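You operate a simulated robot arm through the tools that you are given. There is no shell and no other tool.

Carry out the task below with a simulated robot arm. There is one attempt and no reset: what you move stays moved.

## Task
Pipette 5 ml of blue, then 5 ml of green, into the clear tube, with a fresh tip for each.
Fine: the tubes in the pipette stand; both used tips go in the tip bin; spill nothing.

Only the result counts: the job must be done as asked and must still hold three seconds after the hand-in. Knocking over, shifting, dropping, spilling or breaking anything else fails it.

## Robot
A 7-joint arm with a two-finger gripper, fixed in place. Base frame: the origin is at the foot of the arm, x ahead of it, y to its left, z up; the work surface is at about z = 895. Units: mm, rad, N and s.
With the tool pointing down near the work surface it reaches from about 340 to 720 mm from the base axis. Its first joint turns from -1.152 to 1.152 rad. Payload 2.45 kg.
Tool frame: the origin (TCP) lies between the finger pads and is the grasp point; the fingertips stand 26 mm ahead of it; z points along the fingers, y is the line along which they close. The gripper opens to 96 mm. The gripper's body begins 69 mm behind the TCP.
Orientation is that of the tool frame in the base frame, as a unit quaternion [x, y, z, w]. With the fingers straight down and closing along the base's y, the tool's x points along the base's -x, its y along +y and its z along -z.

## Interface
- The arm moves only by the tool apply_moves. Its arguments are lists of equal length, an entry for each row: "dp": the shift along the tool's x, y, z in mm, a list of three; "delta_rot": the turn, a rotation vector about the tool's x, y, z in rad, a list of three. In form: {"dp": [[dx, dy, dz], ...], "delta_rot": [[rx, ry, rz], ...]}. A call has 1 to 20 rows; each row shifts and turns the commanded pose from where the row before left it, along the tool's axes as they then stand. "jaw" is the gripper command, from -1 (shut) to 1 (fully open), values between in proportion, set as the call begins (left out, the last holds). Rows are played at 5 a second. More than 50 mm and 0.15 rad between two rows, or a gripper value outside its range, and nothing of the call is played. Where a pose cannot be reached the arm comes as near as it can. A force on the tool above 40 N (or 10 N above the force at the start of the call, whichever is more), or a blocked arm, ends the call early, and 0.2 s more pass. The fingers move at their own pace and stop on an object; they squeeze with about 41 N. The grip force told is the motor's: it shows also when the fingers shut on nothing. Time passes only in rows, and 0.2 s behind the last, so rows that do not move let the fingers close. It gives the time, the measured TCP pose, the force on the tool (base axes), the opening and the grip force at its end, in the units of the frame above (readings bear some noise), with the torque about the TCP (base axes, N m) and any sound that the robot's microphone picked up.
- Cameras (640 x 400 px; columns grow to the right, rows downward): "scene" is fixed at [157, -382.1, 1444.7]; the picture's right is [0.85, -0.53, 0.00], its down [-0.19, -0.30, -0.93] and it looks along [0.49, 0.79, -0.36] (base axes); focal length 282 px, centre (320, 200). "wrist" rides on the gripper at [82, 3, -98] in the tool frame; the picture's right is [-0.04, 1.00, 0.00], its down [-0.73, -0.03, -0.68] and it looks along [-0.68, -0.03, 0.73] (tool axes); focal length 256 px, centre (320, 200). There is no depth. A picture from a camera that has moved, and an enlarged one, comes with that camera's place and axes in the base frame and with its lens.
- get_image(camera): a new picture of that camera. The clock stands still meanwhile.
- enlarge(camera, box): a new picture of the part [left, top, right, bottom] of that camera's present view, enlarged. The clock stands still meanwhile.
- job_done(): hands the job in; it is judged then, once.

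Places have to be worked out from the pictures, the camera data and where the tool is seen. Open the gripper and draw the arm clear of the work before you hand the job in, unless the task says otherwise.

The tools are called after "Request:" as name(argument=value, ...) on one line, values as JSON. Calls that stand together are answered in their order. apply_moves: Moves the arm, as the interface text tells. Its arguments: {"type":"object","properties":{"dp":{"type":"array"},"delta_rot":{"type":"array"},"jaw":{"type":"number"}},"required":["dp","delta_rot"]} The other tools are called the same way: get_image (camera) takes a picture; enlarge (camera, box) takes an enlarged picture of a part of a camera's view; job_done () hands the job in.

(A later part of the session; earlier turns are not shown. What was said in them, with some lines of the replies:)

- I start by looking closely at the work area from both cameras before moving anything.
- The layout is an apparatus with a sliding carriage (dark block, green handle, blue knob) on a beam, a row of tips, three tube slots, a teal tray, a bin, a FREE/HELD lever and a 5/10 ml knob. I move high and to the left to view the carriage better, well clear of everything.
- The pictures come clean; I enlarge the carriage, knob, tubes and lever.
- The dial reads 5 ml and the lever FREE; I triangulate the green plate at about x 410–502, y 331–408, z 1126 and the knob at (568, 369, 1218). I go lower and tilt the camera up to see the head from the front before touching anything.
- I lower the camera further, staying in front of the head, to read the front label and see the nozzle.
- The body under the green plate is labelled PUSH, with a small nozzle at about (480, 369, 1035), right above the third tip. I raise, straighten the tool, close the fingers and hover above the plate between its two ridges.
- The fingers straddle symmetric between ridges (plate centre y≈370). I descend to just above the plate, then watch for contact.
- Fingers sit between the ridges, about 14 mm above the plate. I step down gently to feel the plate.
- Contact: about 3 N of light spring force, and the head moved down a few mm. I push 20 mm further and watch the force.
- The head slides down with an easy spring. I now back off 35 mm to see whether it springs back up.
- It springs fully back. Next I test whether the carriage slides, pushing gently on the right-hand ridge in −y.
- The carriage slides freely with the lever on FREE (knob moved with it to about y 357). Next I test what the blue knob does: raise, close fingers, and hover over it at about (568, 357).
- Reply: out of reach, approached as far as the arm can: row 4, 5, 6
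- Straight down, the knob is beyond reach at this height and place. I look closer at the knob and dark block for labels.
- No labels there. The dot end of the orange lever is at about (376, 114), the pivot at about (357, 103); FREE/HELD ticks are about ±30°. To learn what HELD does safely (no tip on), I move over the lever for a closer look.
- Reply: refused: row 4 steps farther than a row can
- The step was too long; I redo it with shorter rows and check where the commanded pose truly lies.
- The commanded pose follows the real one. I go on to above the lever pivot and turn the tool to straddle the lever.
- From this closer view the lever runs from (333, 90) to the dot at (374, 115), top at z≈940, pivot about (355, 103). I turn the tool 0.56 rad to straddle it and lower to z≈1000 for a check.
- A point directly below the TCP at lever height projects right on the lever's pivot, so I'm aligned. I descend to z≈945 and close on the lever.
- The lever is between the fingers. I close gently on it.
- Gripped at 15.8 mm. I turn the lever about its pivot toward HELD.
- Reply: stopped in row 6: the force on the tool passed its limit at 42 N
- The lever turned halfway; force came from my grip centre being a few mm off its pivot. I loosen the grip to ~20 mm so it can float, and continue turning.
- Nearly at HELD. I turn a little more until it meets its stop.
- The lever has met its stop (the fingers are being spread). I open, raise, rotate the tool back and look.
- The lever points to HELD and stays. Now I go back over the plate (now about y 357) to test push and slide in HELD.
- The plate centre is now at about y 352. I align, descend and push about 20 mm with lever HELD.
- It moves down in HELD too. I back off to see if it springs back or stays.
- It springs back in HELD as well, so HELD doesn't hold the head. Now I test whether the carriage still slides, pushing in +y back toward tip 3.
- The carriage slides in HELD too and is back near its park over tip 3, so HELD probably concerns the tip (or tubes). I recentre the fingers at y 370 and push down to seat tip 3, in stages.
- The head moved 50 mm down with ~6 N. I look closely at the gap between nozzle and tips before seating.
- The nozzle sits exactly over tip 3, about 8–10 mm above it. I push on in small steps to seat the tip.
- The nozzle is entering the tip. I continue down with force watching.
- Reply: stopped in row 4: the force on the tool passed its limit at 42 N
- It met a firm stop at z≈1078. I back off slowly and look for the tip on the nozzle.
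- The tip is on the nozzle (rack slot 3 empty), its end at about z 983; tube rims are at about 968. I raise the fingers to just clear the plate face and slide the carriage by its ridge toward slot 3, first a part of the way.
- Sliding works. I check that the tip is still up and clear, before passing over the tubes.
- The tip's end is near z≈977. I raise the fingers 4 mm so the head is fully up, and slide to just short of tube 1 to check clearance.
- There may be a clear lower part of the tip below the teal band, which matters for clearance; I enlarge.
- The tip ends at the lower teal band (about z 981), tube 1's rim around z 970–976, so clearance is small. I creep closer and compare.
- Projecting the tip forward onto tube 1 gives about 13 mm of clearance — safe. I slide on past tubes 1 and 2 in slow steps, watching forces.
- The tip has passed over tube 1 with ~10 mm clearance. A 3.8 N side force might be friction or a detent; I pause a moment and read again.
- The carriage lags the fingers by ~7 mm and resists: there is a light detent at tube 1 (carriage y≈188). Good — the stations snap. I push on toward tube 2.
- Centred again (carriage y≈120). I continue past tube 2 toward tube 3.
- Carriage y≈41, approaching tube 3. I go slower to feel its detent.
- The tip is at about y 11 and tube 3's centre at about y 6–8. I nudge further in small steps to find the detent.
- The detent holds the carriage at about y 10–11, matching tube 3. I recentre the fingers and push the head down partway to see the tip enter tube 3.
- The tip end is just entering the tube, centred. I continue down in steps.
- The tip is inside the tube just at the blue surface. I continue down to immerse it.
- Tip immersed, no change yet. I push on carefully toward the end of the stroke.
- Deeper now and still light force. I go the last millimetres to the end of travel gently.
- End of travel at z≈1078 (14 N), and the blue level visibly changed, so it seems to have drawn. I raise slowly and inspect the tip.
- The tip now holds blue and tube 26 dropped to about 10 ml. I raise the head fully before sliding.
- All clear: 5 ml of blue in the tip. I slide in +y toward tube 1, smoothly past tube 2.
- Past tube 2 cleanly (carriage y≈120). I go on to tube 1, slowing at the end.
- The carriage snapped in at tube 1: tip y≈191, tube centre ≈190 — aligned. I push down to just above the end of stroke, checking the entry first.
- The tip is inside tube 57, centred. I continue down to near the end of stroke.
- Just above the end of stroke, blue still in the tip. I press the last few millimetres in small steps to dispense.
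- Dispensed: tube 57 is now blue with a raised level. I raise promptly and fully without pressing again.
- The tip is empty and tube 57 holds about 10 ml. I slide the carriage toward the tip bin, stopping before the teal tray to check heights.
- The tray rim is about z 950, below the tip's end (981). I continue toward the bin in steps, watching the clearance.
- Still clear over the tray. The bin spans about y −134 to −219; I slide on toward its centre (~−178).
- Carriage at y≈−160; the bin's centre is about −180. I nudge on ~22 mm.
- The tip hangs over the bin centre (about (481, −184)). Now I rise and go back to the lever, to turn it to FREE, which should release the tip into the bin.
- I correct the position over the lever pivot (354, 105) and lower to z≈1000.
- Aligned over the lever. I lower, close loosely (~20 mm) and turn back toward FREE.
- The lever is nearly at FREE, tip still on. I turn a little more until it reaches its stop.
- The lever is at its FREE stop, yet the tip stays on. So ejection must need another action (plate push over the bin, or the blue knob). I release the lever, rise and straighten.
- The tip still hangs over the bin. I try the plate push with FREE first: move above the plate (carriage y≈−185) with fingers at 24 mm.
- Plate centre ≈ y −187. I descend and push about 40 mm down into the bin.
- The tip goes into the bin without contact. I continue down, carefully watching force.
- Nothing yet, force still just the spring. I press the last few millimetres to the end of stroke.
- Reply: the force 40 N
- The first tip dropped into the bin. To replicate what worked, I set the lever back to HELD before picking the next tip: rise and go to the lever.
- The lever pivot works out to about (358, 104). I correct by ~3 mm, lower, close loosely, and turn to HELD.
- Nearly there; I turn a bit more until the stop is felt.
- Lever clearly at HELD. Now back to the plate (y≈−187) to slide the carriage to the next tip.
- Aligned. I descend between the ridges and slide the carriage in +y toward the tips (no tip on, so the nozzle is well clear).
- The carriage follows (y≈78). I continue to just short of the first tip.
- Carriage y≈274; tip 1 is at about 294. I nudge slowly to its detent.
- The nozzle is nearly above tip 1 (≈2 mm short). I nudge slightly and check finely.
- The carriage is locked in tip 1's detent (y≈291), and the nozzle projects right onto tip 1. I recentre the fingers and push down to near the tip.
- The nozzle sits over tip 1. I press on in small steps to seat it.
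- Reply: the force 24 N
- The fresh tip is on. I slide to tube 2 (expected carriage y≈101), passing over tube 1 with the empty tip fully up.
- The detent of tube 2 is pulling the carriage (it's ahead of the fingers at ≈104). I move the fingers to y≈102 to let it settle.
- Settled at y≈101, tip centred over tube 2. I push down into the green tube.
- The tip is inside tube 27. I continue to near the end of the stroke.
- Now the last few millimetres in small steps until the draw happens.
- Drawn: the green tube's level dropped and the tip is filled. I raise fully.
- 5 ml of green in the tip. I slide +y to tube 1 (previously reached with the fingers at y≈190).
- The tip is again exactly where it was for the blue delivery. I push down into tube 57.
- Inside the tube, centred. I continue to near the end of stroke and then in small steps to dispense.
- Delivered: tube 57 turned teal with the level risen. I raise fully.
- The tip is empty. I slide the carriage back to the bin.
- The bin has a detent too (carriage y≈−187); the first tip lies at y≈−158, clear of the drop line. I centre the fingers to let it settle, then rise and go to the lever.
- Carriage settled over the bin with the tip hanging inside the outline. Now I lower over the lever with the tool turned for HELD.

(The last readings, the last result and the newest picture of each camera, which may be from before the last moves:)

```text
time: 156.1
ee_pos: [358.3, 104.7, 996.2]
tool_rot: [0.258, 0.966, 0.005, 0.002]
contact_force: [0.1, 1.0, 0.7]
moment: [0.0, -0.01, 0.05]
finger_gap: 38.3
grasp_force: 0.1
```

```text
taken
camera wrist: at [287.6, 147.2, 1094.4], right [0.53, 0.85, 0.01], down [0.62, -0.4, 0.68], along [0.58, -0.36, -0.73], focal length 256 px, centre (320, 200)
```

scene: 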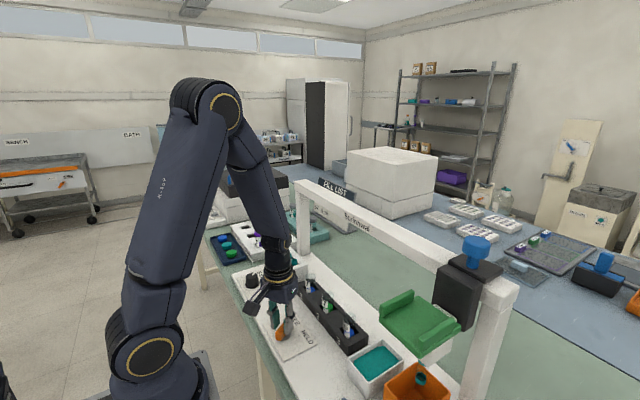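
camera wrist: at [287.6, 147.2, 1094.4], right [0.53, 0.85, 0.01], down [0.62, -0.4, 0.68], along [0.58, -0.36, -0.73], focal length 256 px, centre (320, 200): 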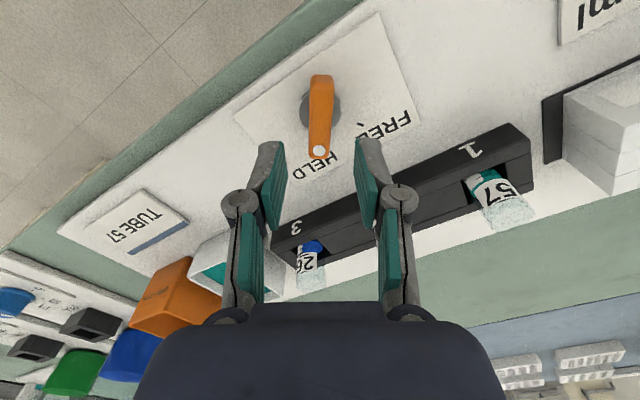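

Aligned with the lever. I lower, close loosely and turn it to FREE, then release and rise.

Request:
apply_moves(dp=[[0, 0, 25], [0, 0, 17], [0, 0, 8], [0, 0, 0]], delta_rot=[[0, 0, 0], [0, 0, 0], [0, 0, 0], [0, 0, 0]])

Request:
apply_moves(dp=[[0, 0, 0], [0, 0, 0], [0, 0, 0], [0, 0, 0], [0, 0, 0], [0, 0, 0], [0, 0, 0], [0, 0, 0], [0, 0, 0], [0, 0, 0], [0, 0, 0], [0, 0, 0], [0, 0, 0], [0, 0, 0]], delta_rot=[[0, 0, 0], [0, 0, 0], [0, 0, -0.12], [0, 0, -0.12], [0, 0, -0.12], [0, 0, -0.12], [0, 0, -0.12], [0, 0, -0.12], [0, 0, -0.12], [0, 0, -0.12], [0, 0, -0.12], [0, 0, -0.1], [0, 0, -0.08], [0, 0, 0]], jaw=-0.58)

Request:
get_image(camera="wrist")

```text
time: 157.1
ee_pos: [359.1, 106.5, 947.3]
tool_rot: [0.257, 0.966, 0.005, 0.002]
contact_force: [0.4, 0.0, 0.1]
moment: [-0.03, 0.0, -0.01]
finger_gap: 38.6
grasp_force: 0.0
```

```text
time: 160.1
ee_pos: [360.9, 106.1, 947.8]
tool_rot: [-0.362, 0.932, 0.002, 0.004]
contact_force: [-0.4, -1.2, 0.6]
moment: [-0.01, 0.03, -0.03]
finger_gap: 20.9
grasp_force: 0.6
```

```text
taken
camera wrist: at [296.5, 52.6, 1045.7], right [-0.64, 0.76, 0.0], down [0.56, 0.47, 0.69], along [0.52, 0.44, -0.73], focal length 256 px, centre (320, 200)
```

wrist: 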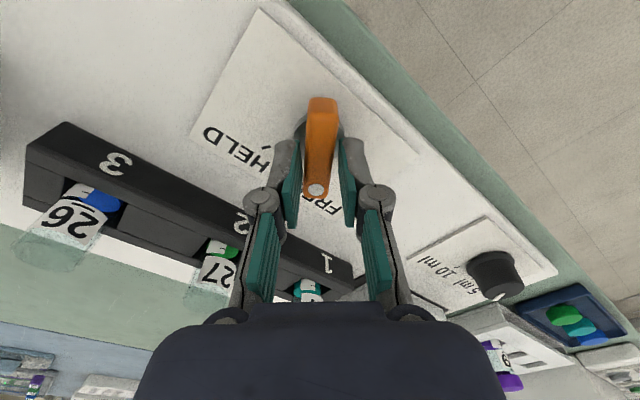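

The lever points at FREE. I release, rise and straighten, and check it.

Request:
apply_moves(dp=[[0, 0, 0], [0, 0, 0], [0, 0, -30], [0, 0, -45], [0, 0, -45], [0, 0, -45], [0, 0, -45], [0, 0, -45], [0, 0, -45], [0, 0, 0]], delta_rot=[[0, 0, 0.05], [0, 0, 0], [0, 0, 0], [0, 0, 0.14], [0, 0, 0.14], [0, 0, 0.14], [0, 0, 0.14], [0, 0, 0.13], [0, 0, 0], [0, 0, 0]], jaw=0)

Request:
enlarge(camera="wrist", box=[240, 0, 400, 100])

Request:
get_image(camera="wrist")

```text
time: 162.3
ee_pos: [359.6, 103.7, 1250.2]
tool_rot: [0.001, 1.0, 0.005, 0.003]
contact_force: [0.1, -0.3, -0.5]
moment: [-0.02, 0.01, 0.0]
finger_gap: 48.1
grasp_force: 0.1
```

```text
4.00 times, centred on (320, 50) of wrist
camera zoom: at [275.7, 107.2, 1347.6], right [0.04, 1.0, 0.01], down [0.73, -0.04, 0.68], along [0.68, -0.02, -0.73], focal length 1024 px, centre (320, 800)
```

zoom: 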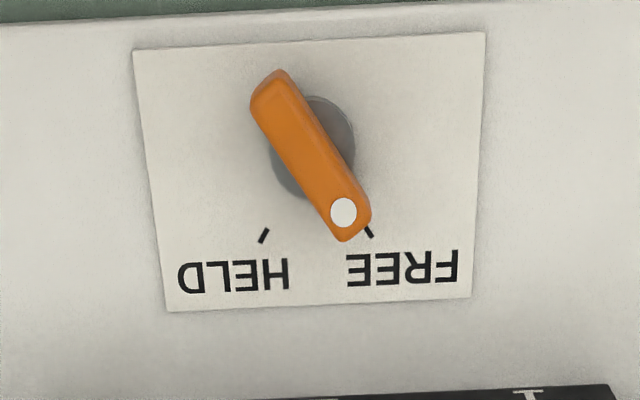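

```text
taken
camera wrist: at [275.7, 107.2, 1347.6], right [0.04, 1.0, 0.01], down [0.73, -0.04, 0.68], along [0.68, -0.02, -0.73], focal length 256 px, centre (320, 200)
```

wrist: 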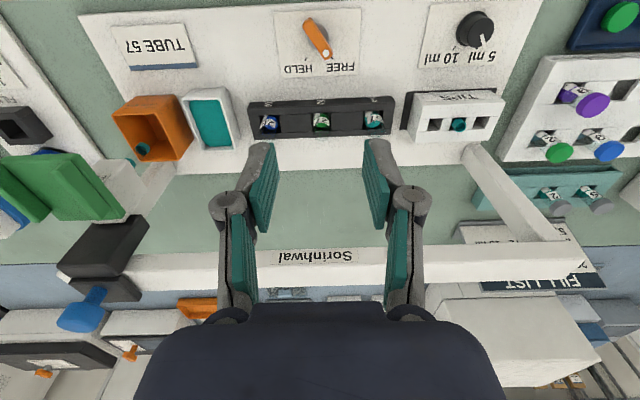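

Lever FREE as before. I go back over the plate at y≈−187.

Request:
apply_moves(dp=[[-12, -41, 0], [-14, -41, 0], [-14, -41, 0], [-14, -41, 0], [-14, -42, 0], [-14, -42, 0], [-13, -43, 0], [0, 0, 0]], delta_rot=[[0, 0, 0], [0, 0, 0], [0, 0, 0], [0, 0, 0], [0, 0, 0], [0, 0, 0], [0, 0, 0], [0, 0, 0]], jaw=-0.5)

Request:
get_image(camera="wrist")

Request:
enlarge(camera="scene", box=[350, 280, 470, 400])

```text
time: 164.1
ee_pos: [454.9, -187.3, 1246.8]
tool_rot: [0.0, 1.0, 0.004, 0.003]
contact_force: [-0.4, -0.2, 0.0]
moment: [0.0, 0.01, -0.03]
finger_gap: 24.2
grasp_force: 0.1
```

```text
taken
camera wrist: at [371.2, -185.2, 1345.2], right [0.04, 1.0, 0.01], down [0.73, -0.03, 0.68], along [0.68, -0.02, -0.73], focal length 256 px, centre (320, 200)
```

wrist: 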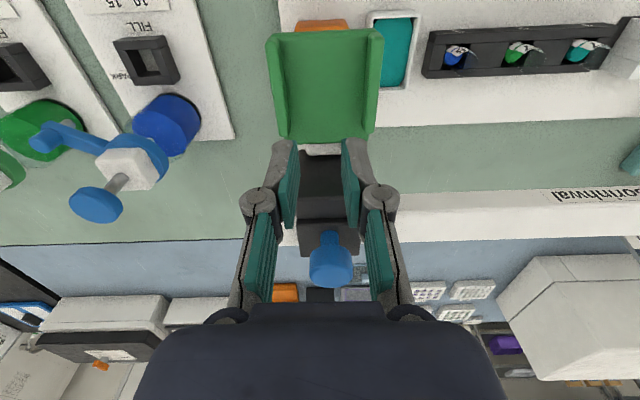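

```text
3.33 times, centred on (410, 340) of scene
camera zoom: at [157.0, -382.1, 1444.7], right [0.85, -0.53, 0.0], down [-0.19, -0.3, -0.93], along [0.49, 0.79, -0.36], focal length 941 px, centre (20, -267)
```

zoom: 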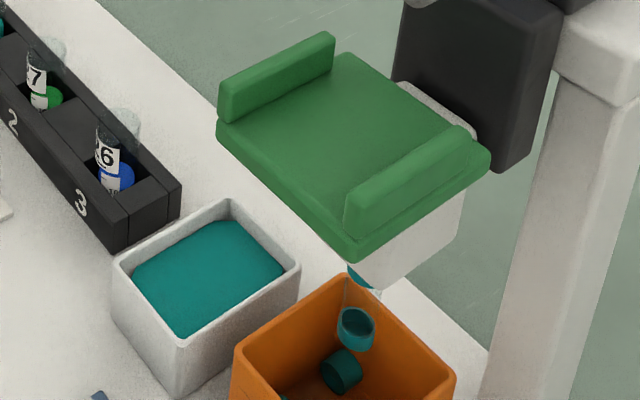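

Aligned (plate centre ≈ −187). I descend and push down into the bin, stopping above the end of stroke to check force.

Request:
apply_moves(dp=[[0, 0, 30], [0, 0, 30], [0, 0, 26], [0, 0, 10], [0, 0, 10], [0, 0, 12], [0, 0, 12], [0, 0, 10], [0, 0, 10], [0, 0, 8], [0, 0, 4], [0, 0, 0]], delta_rot=[[0, 0, 0], [0, 0, 0], [0, 0, 0], [0, 0, 0], [0, 0, 0], [0, 0, 0], [0, 0, 0], [0, 0, 0], [0, 0, 0], [0, 0, 0], [0, 0, 0], [0, 0, 0]])

Request:
enlarge(camera="scene", box=[350, 280, 470, 400])

```text
time: 166.7
ee_pos: [454.8, -185.1, 1084.3]
tool_rot: [0.001, 1.0, 0.004, 0.002]
contact_force: [2.3, 0.1, 5.8]
moment: [-0.09, -0.03, 0.07]
finger_gap: 24.1
grasp_force: 0.0
```

```text
3.33 times, centred on (410, 340) of scene
camera zoom: at [157.0, -382.0, 1444.7], right [0.85, -0.53, 0.0], down [-0.19, -0.3, -0.93], along [0.49, 0.79, -0.36], focal length 941 px, centre (20, -267)
```

zoom: 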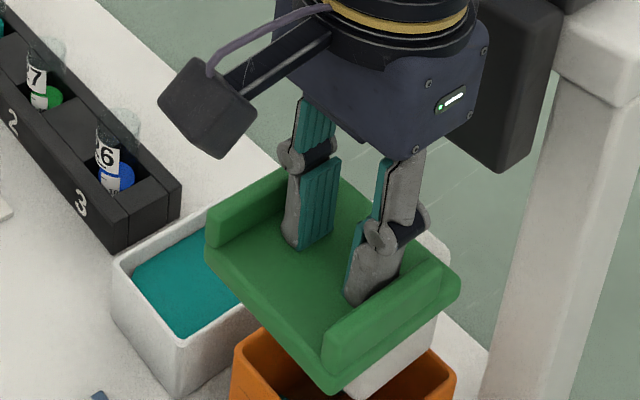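

Force is just the spring. I press to the end of stroke in small steps, then rise.

Request:
apply_moves(dp=[[0, 0, 1.5], [0, 0, 1.5], [0, 0, 1.5], [0, 0, 1.5], [0, 0, 0], [0, 0, 0]], delta_rot=[[0, 0, 0], [0, 0, 0], [0, 0, 0], [0, 0, 0], [0, 0, 0], [0, 0, 0]])

Request:
apply_moves(dp=[[0, 0, -5], [0, 0, -8], [0, 0, -12], [0, 0, -15], [0, 0, -15], [0, 0, -15], [0, 0, -14], [0, 0, 0]], delta_rot=[[0, 0, 0], [0, 0, 0], [0, 0, 0], [0, 0, 0], [0, 0, 0], [0, 0, 0], [0, 0, 0], [0, 0, 0]])

Request:
enlarge(camera="scene", box=[350, 280, 470, 400])

```text
time: 168.2
ee_pos: [456.2, -186.2, 1079.7]
tool_rot: [0.0, 1.0, 0.003, 0.005]
contact_force: [0.0, -4.5, 9.3]
moment: [-0.41, 0.12, 0.07]
finger_gap: 6.2
grasp_force: 3.9
stopped in row 6: the force on the tool passed its limit at 42 N (the readings are from after the stop); the commanded pose is now the measured one
```

```text
time: 170.0
ee_pos: [453.4, -185.7, 1163.0]
tool_rot: [0.0, 1.0, 0.003, 0.005]
contact_force: [0.2, 0.2, -0.3]
moment: [-0.01, -0.03, -0.03]
finger_gap: 24.1
grasp_force: 0.0
```

```text
3.33 times, centred on (410, 340) of scene
camera zoom: at [157.0, -382.1, 1444.7], right [0.85, -0.53, 0.0], down [-0.19, -0.3, -0.93], along [0.49, 0.79, -0.36], focal length 941 px, centre (20, -267)
```

zoom: 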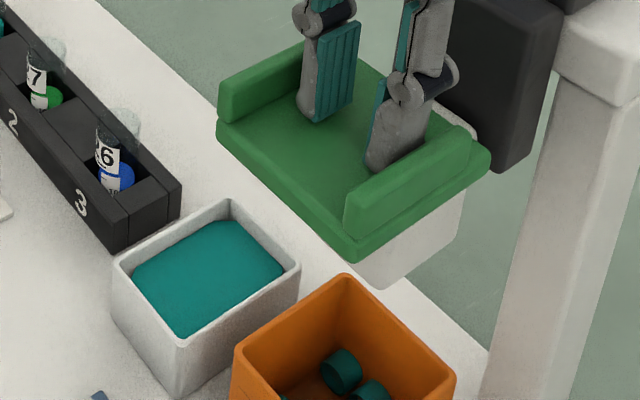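

Both tips lie in the bin. I rise, back the arm clear to the start pose with the gripper open, and check the whole scene.

Request:
apply_moves(dp=[[0, 0, -40], [0, 0, -40], [0, 0, -40], [10, 20, -40], [20, 30, -30], [20, 30, -22], [20, 35, 0], [20, 35, 0], [20, 30, 0], [0, 0, 0]], delta_rot=[[0, 0, 0], [0, 0, 0], [0, 0, 0], [0, 0, 0], [0, 0, 0], [0, 0, 0], [0, 0, 0], [0, 0, 0], [0, 0, 0], [0, 0, 0]])

Request:
apply_moves(dp=[[0, 0, 0], [0, 0, 0], [0, 0, 0], [0, 0, 0], [0, 0, 0]], delta_rot=[[0, 0, 0], [0, 0, 0], [0, 0, 0], [0, 0, 0], [0, 0, 0]], jaw=1)

Request:
get_image(camera="scene")

Request:
get_image(camera="wrist")

Request:
enlarge(camera="scene", box=[260, 240, 460, 400])

Request:
enlarge(camera="wrist", box=[190, 0, 450, 160])

```text
time: 172.2
ee_pos: [343.6, -7.2, 1376.1]
tool_rot: [0.0, 1.0, 0.004, 0.004]
contact_force: [-0.5, 0.0, 0.9]
moment: [-0.01, -0.01, 0.0]
finger_gap: 23.9
grasp_force: 0.1
```

```text
time: 173.4
ee_pos: [343.7, -7.8, 1374.8]
tool_rot: [0.0, 1.0, 0.004, 0.004]
contact_force: [0.1, -0.8, 0.3]
moment: [0.02, -0.02, -0.02]
finger_gap: 96.1
grasp_force: 0.0
```

```text
taken
```

scene: 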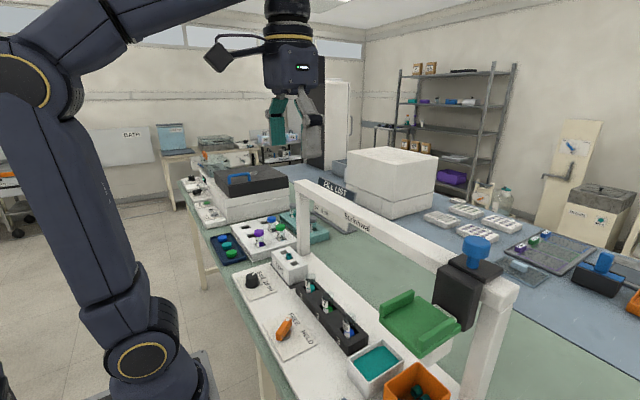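

```text
taken
camera wrist: at [259.9, -5.5, 1474.0], right [0.04, 1.0, 0.01], down [0.73, -0.03, 0.69], along [0.69, -0.02, -0.73], focal length 256 px, centre (320, 200)
```

wrist: 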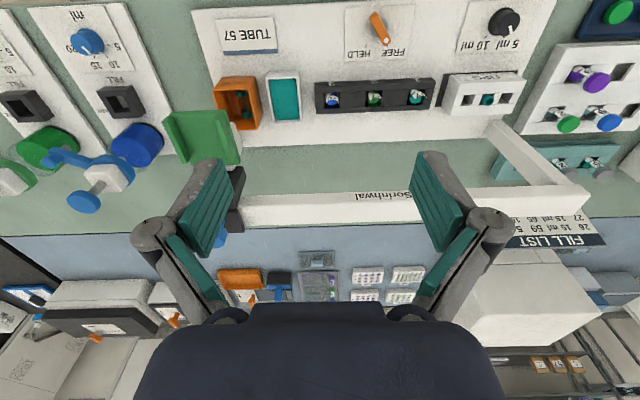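

```text
2.50 times, centred on (360, 320) of scene
camera zoom: at [157.0, -382.1, 1444.7], right [0.85, -0.53, 0.0], down [-0.19, -0.3, -0.93], along [0.49, 0.79, -0.36], focal length 706 px, centre (220, -100)
```

zoom: 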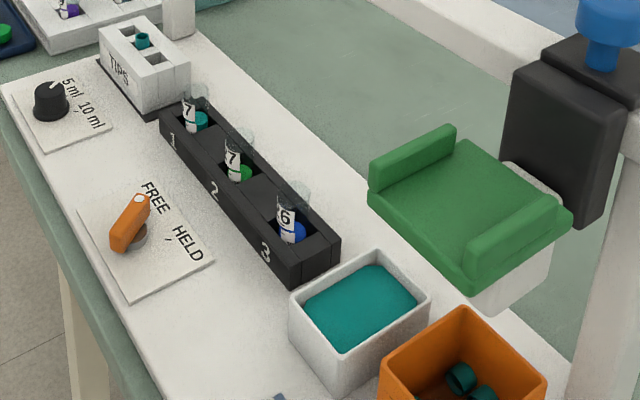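

```text
2.46 times, centred on (320, 80) of wrist
camera zoom: at [259.9, -5.5, 1474.0], right [0.04, 1.0, 0.01], down [0.73, -0.03, 0.69], along [0.69, -0.02, -0.73], focal length 630 px, centre (320, 495)
```

zoom: 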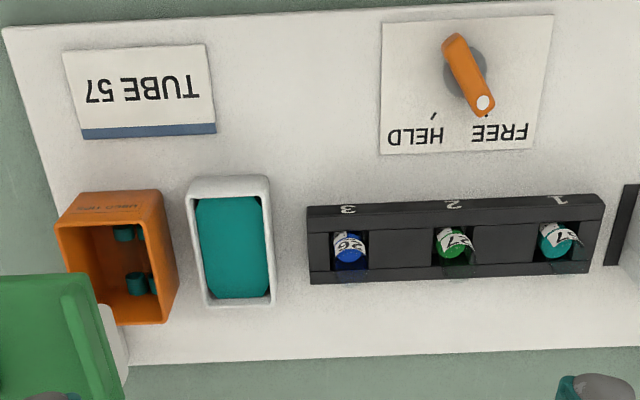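

Everything is as asked: tube 57 holds the blue and green added 5 ml each (now teal), all three tubes stand in the stand, both used tips are in the bin, nothing spilled, and the arm is clear with the gripper open. I hand the job in.

Request:
job_done()

```text
The job is handed in.
```

I pipetted 5 ml of blue and then 5 ml of green into the clear tube (57), with a fresh tip for each, and handed the job in. The hand-in gave no verdict.

- **Tube 57:** it took both deliveries in stand slot 1 and now looks teal, with a higher level.
- **Source tubes:** blue (26) and green (27) are still in their stand slots, and their levels dropped after each draw.
- **Tips:** both used tips are lying in the orange bin. One unused tip is left in the rack.
- **Spills and other objects:** the final pictures show no spill and nothing knocked over.
- **Volume dial:** I left it at 5 ml. The amounts come from that setting and the tube levels I saw; I had no other measurement of volume.
- **Lever and carriage:** I had the FREE/HELD lever at HELD while pipetting, and at FREE to drop each tip. It is back at FREE, where it started. The pipette carriage is parked over the bin, not over the tips where it started.

The arm is back near its start pose with the gripper open.
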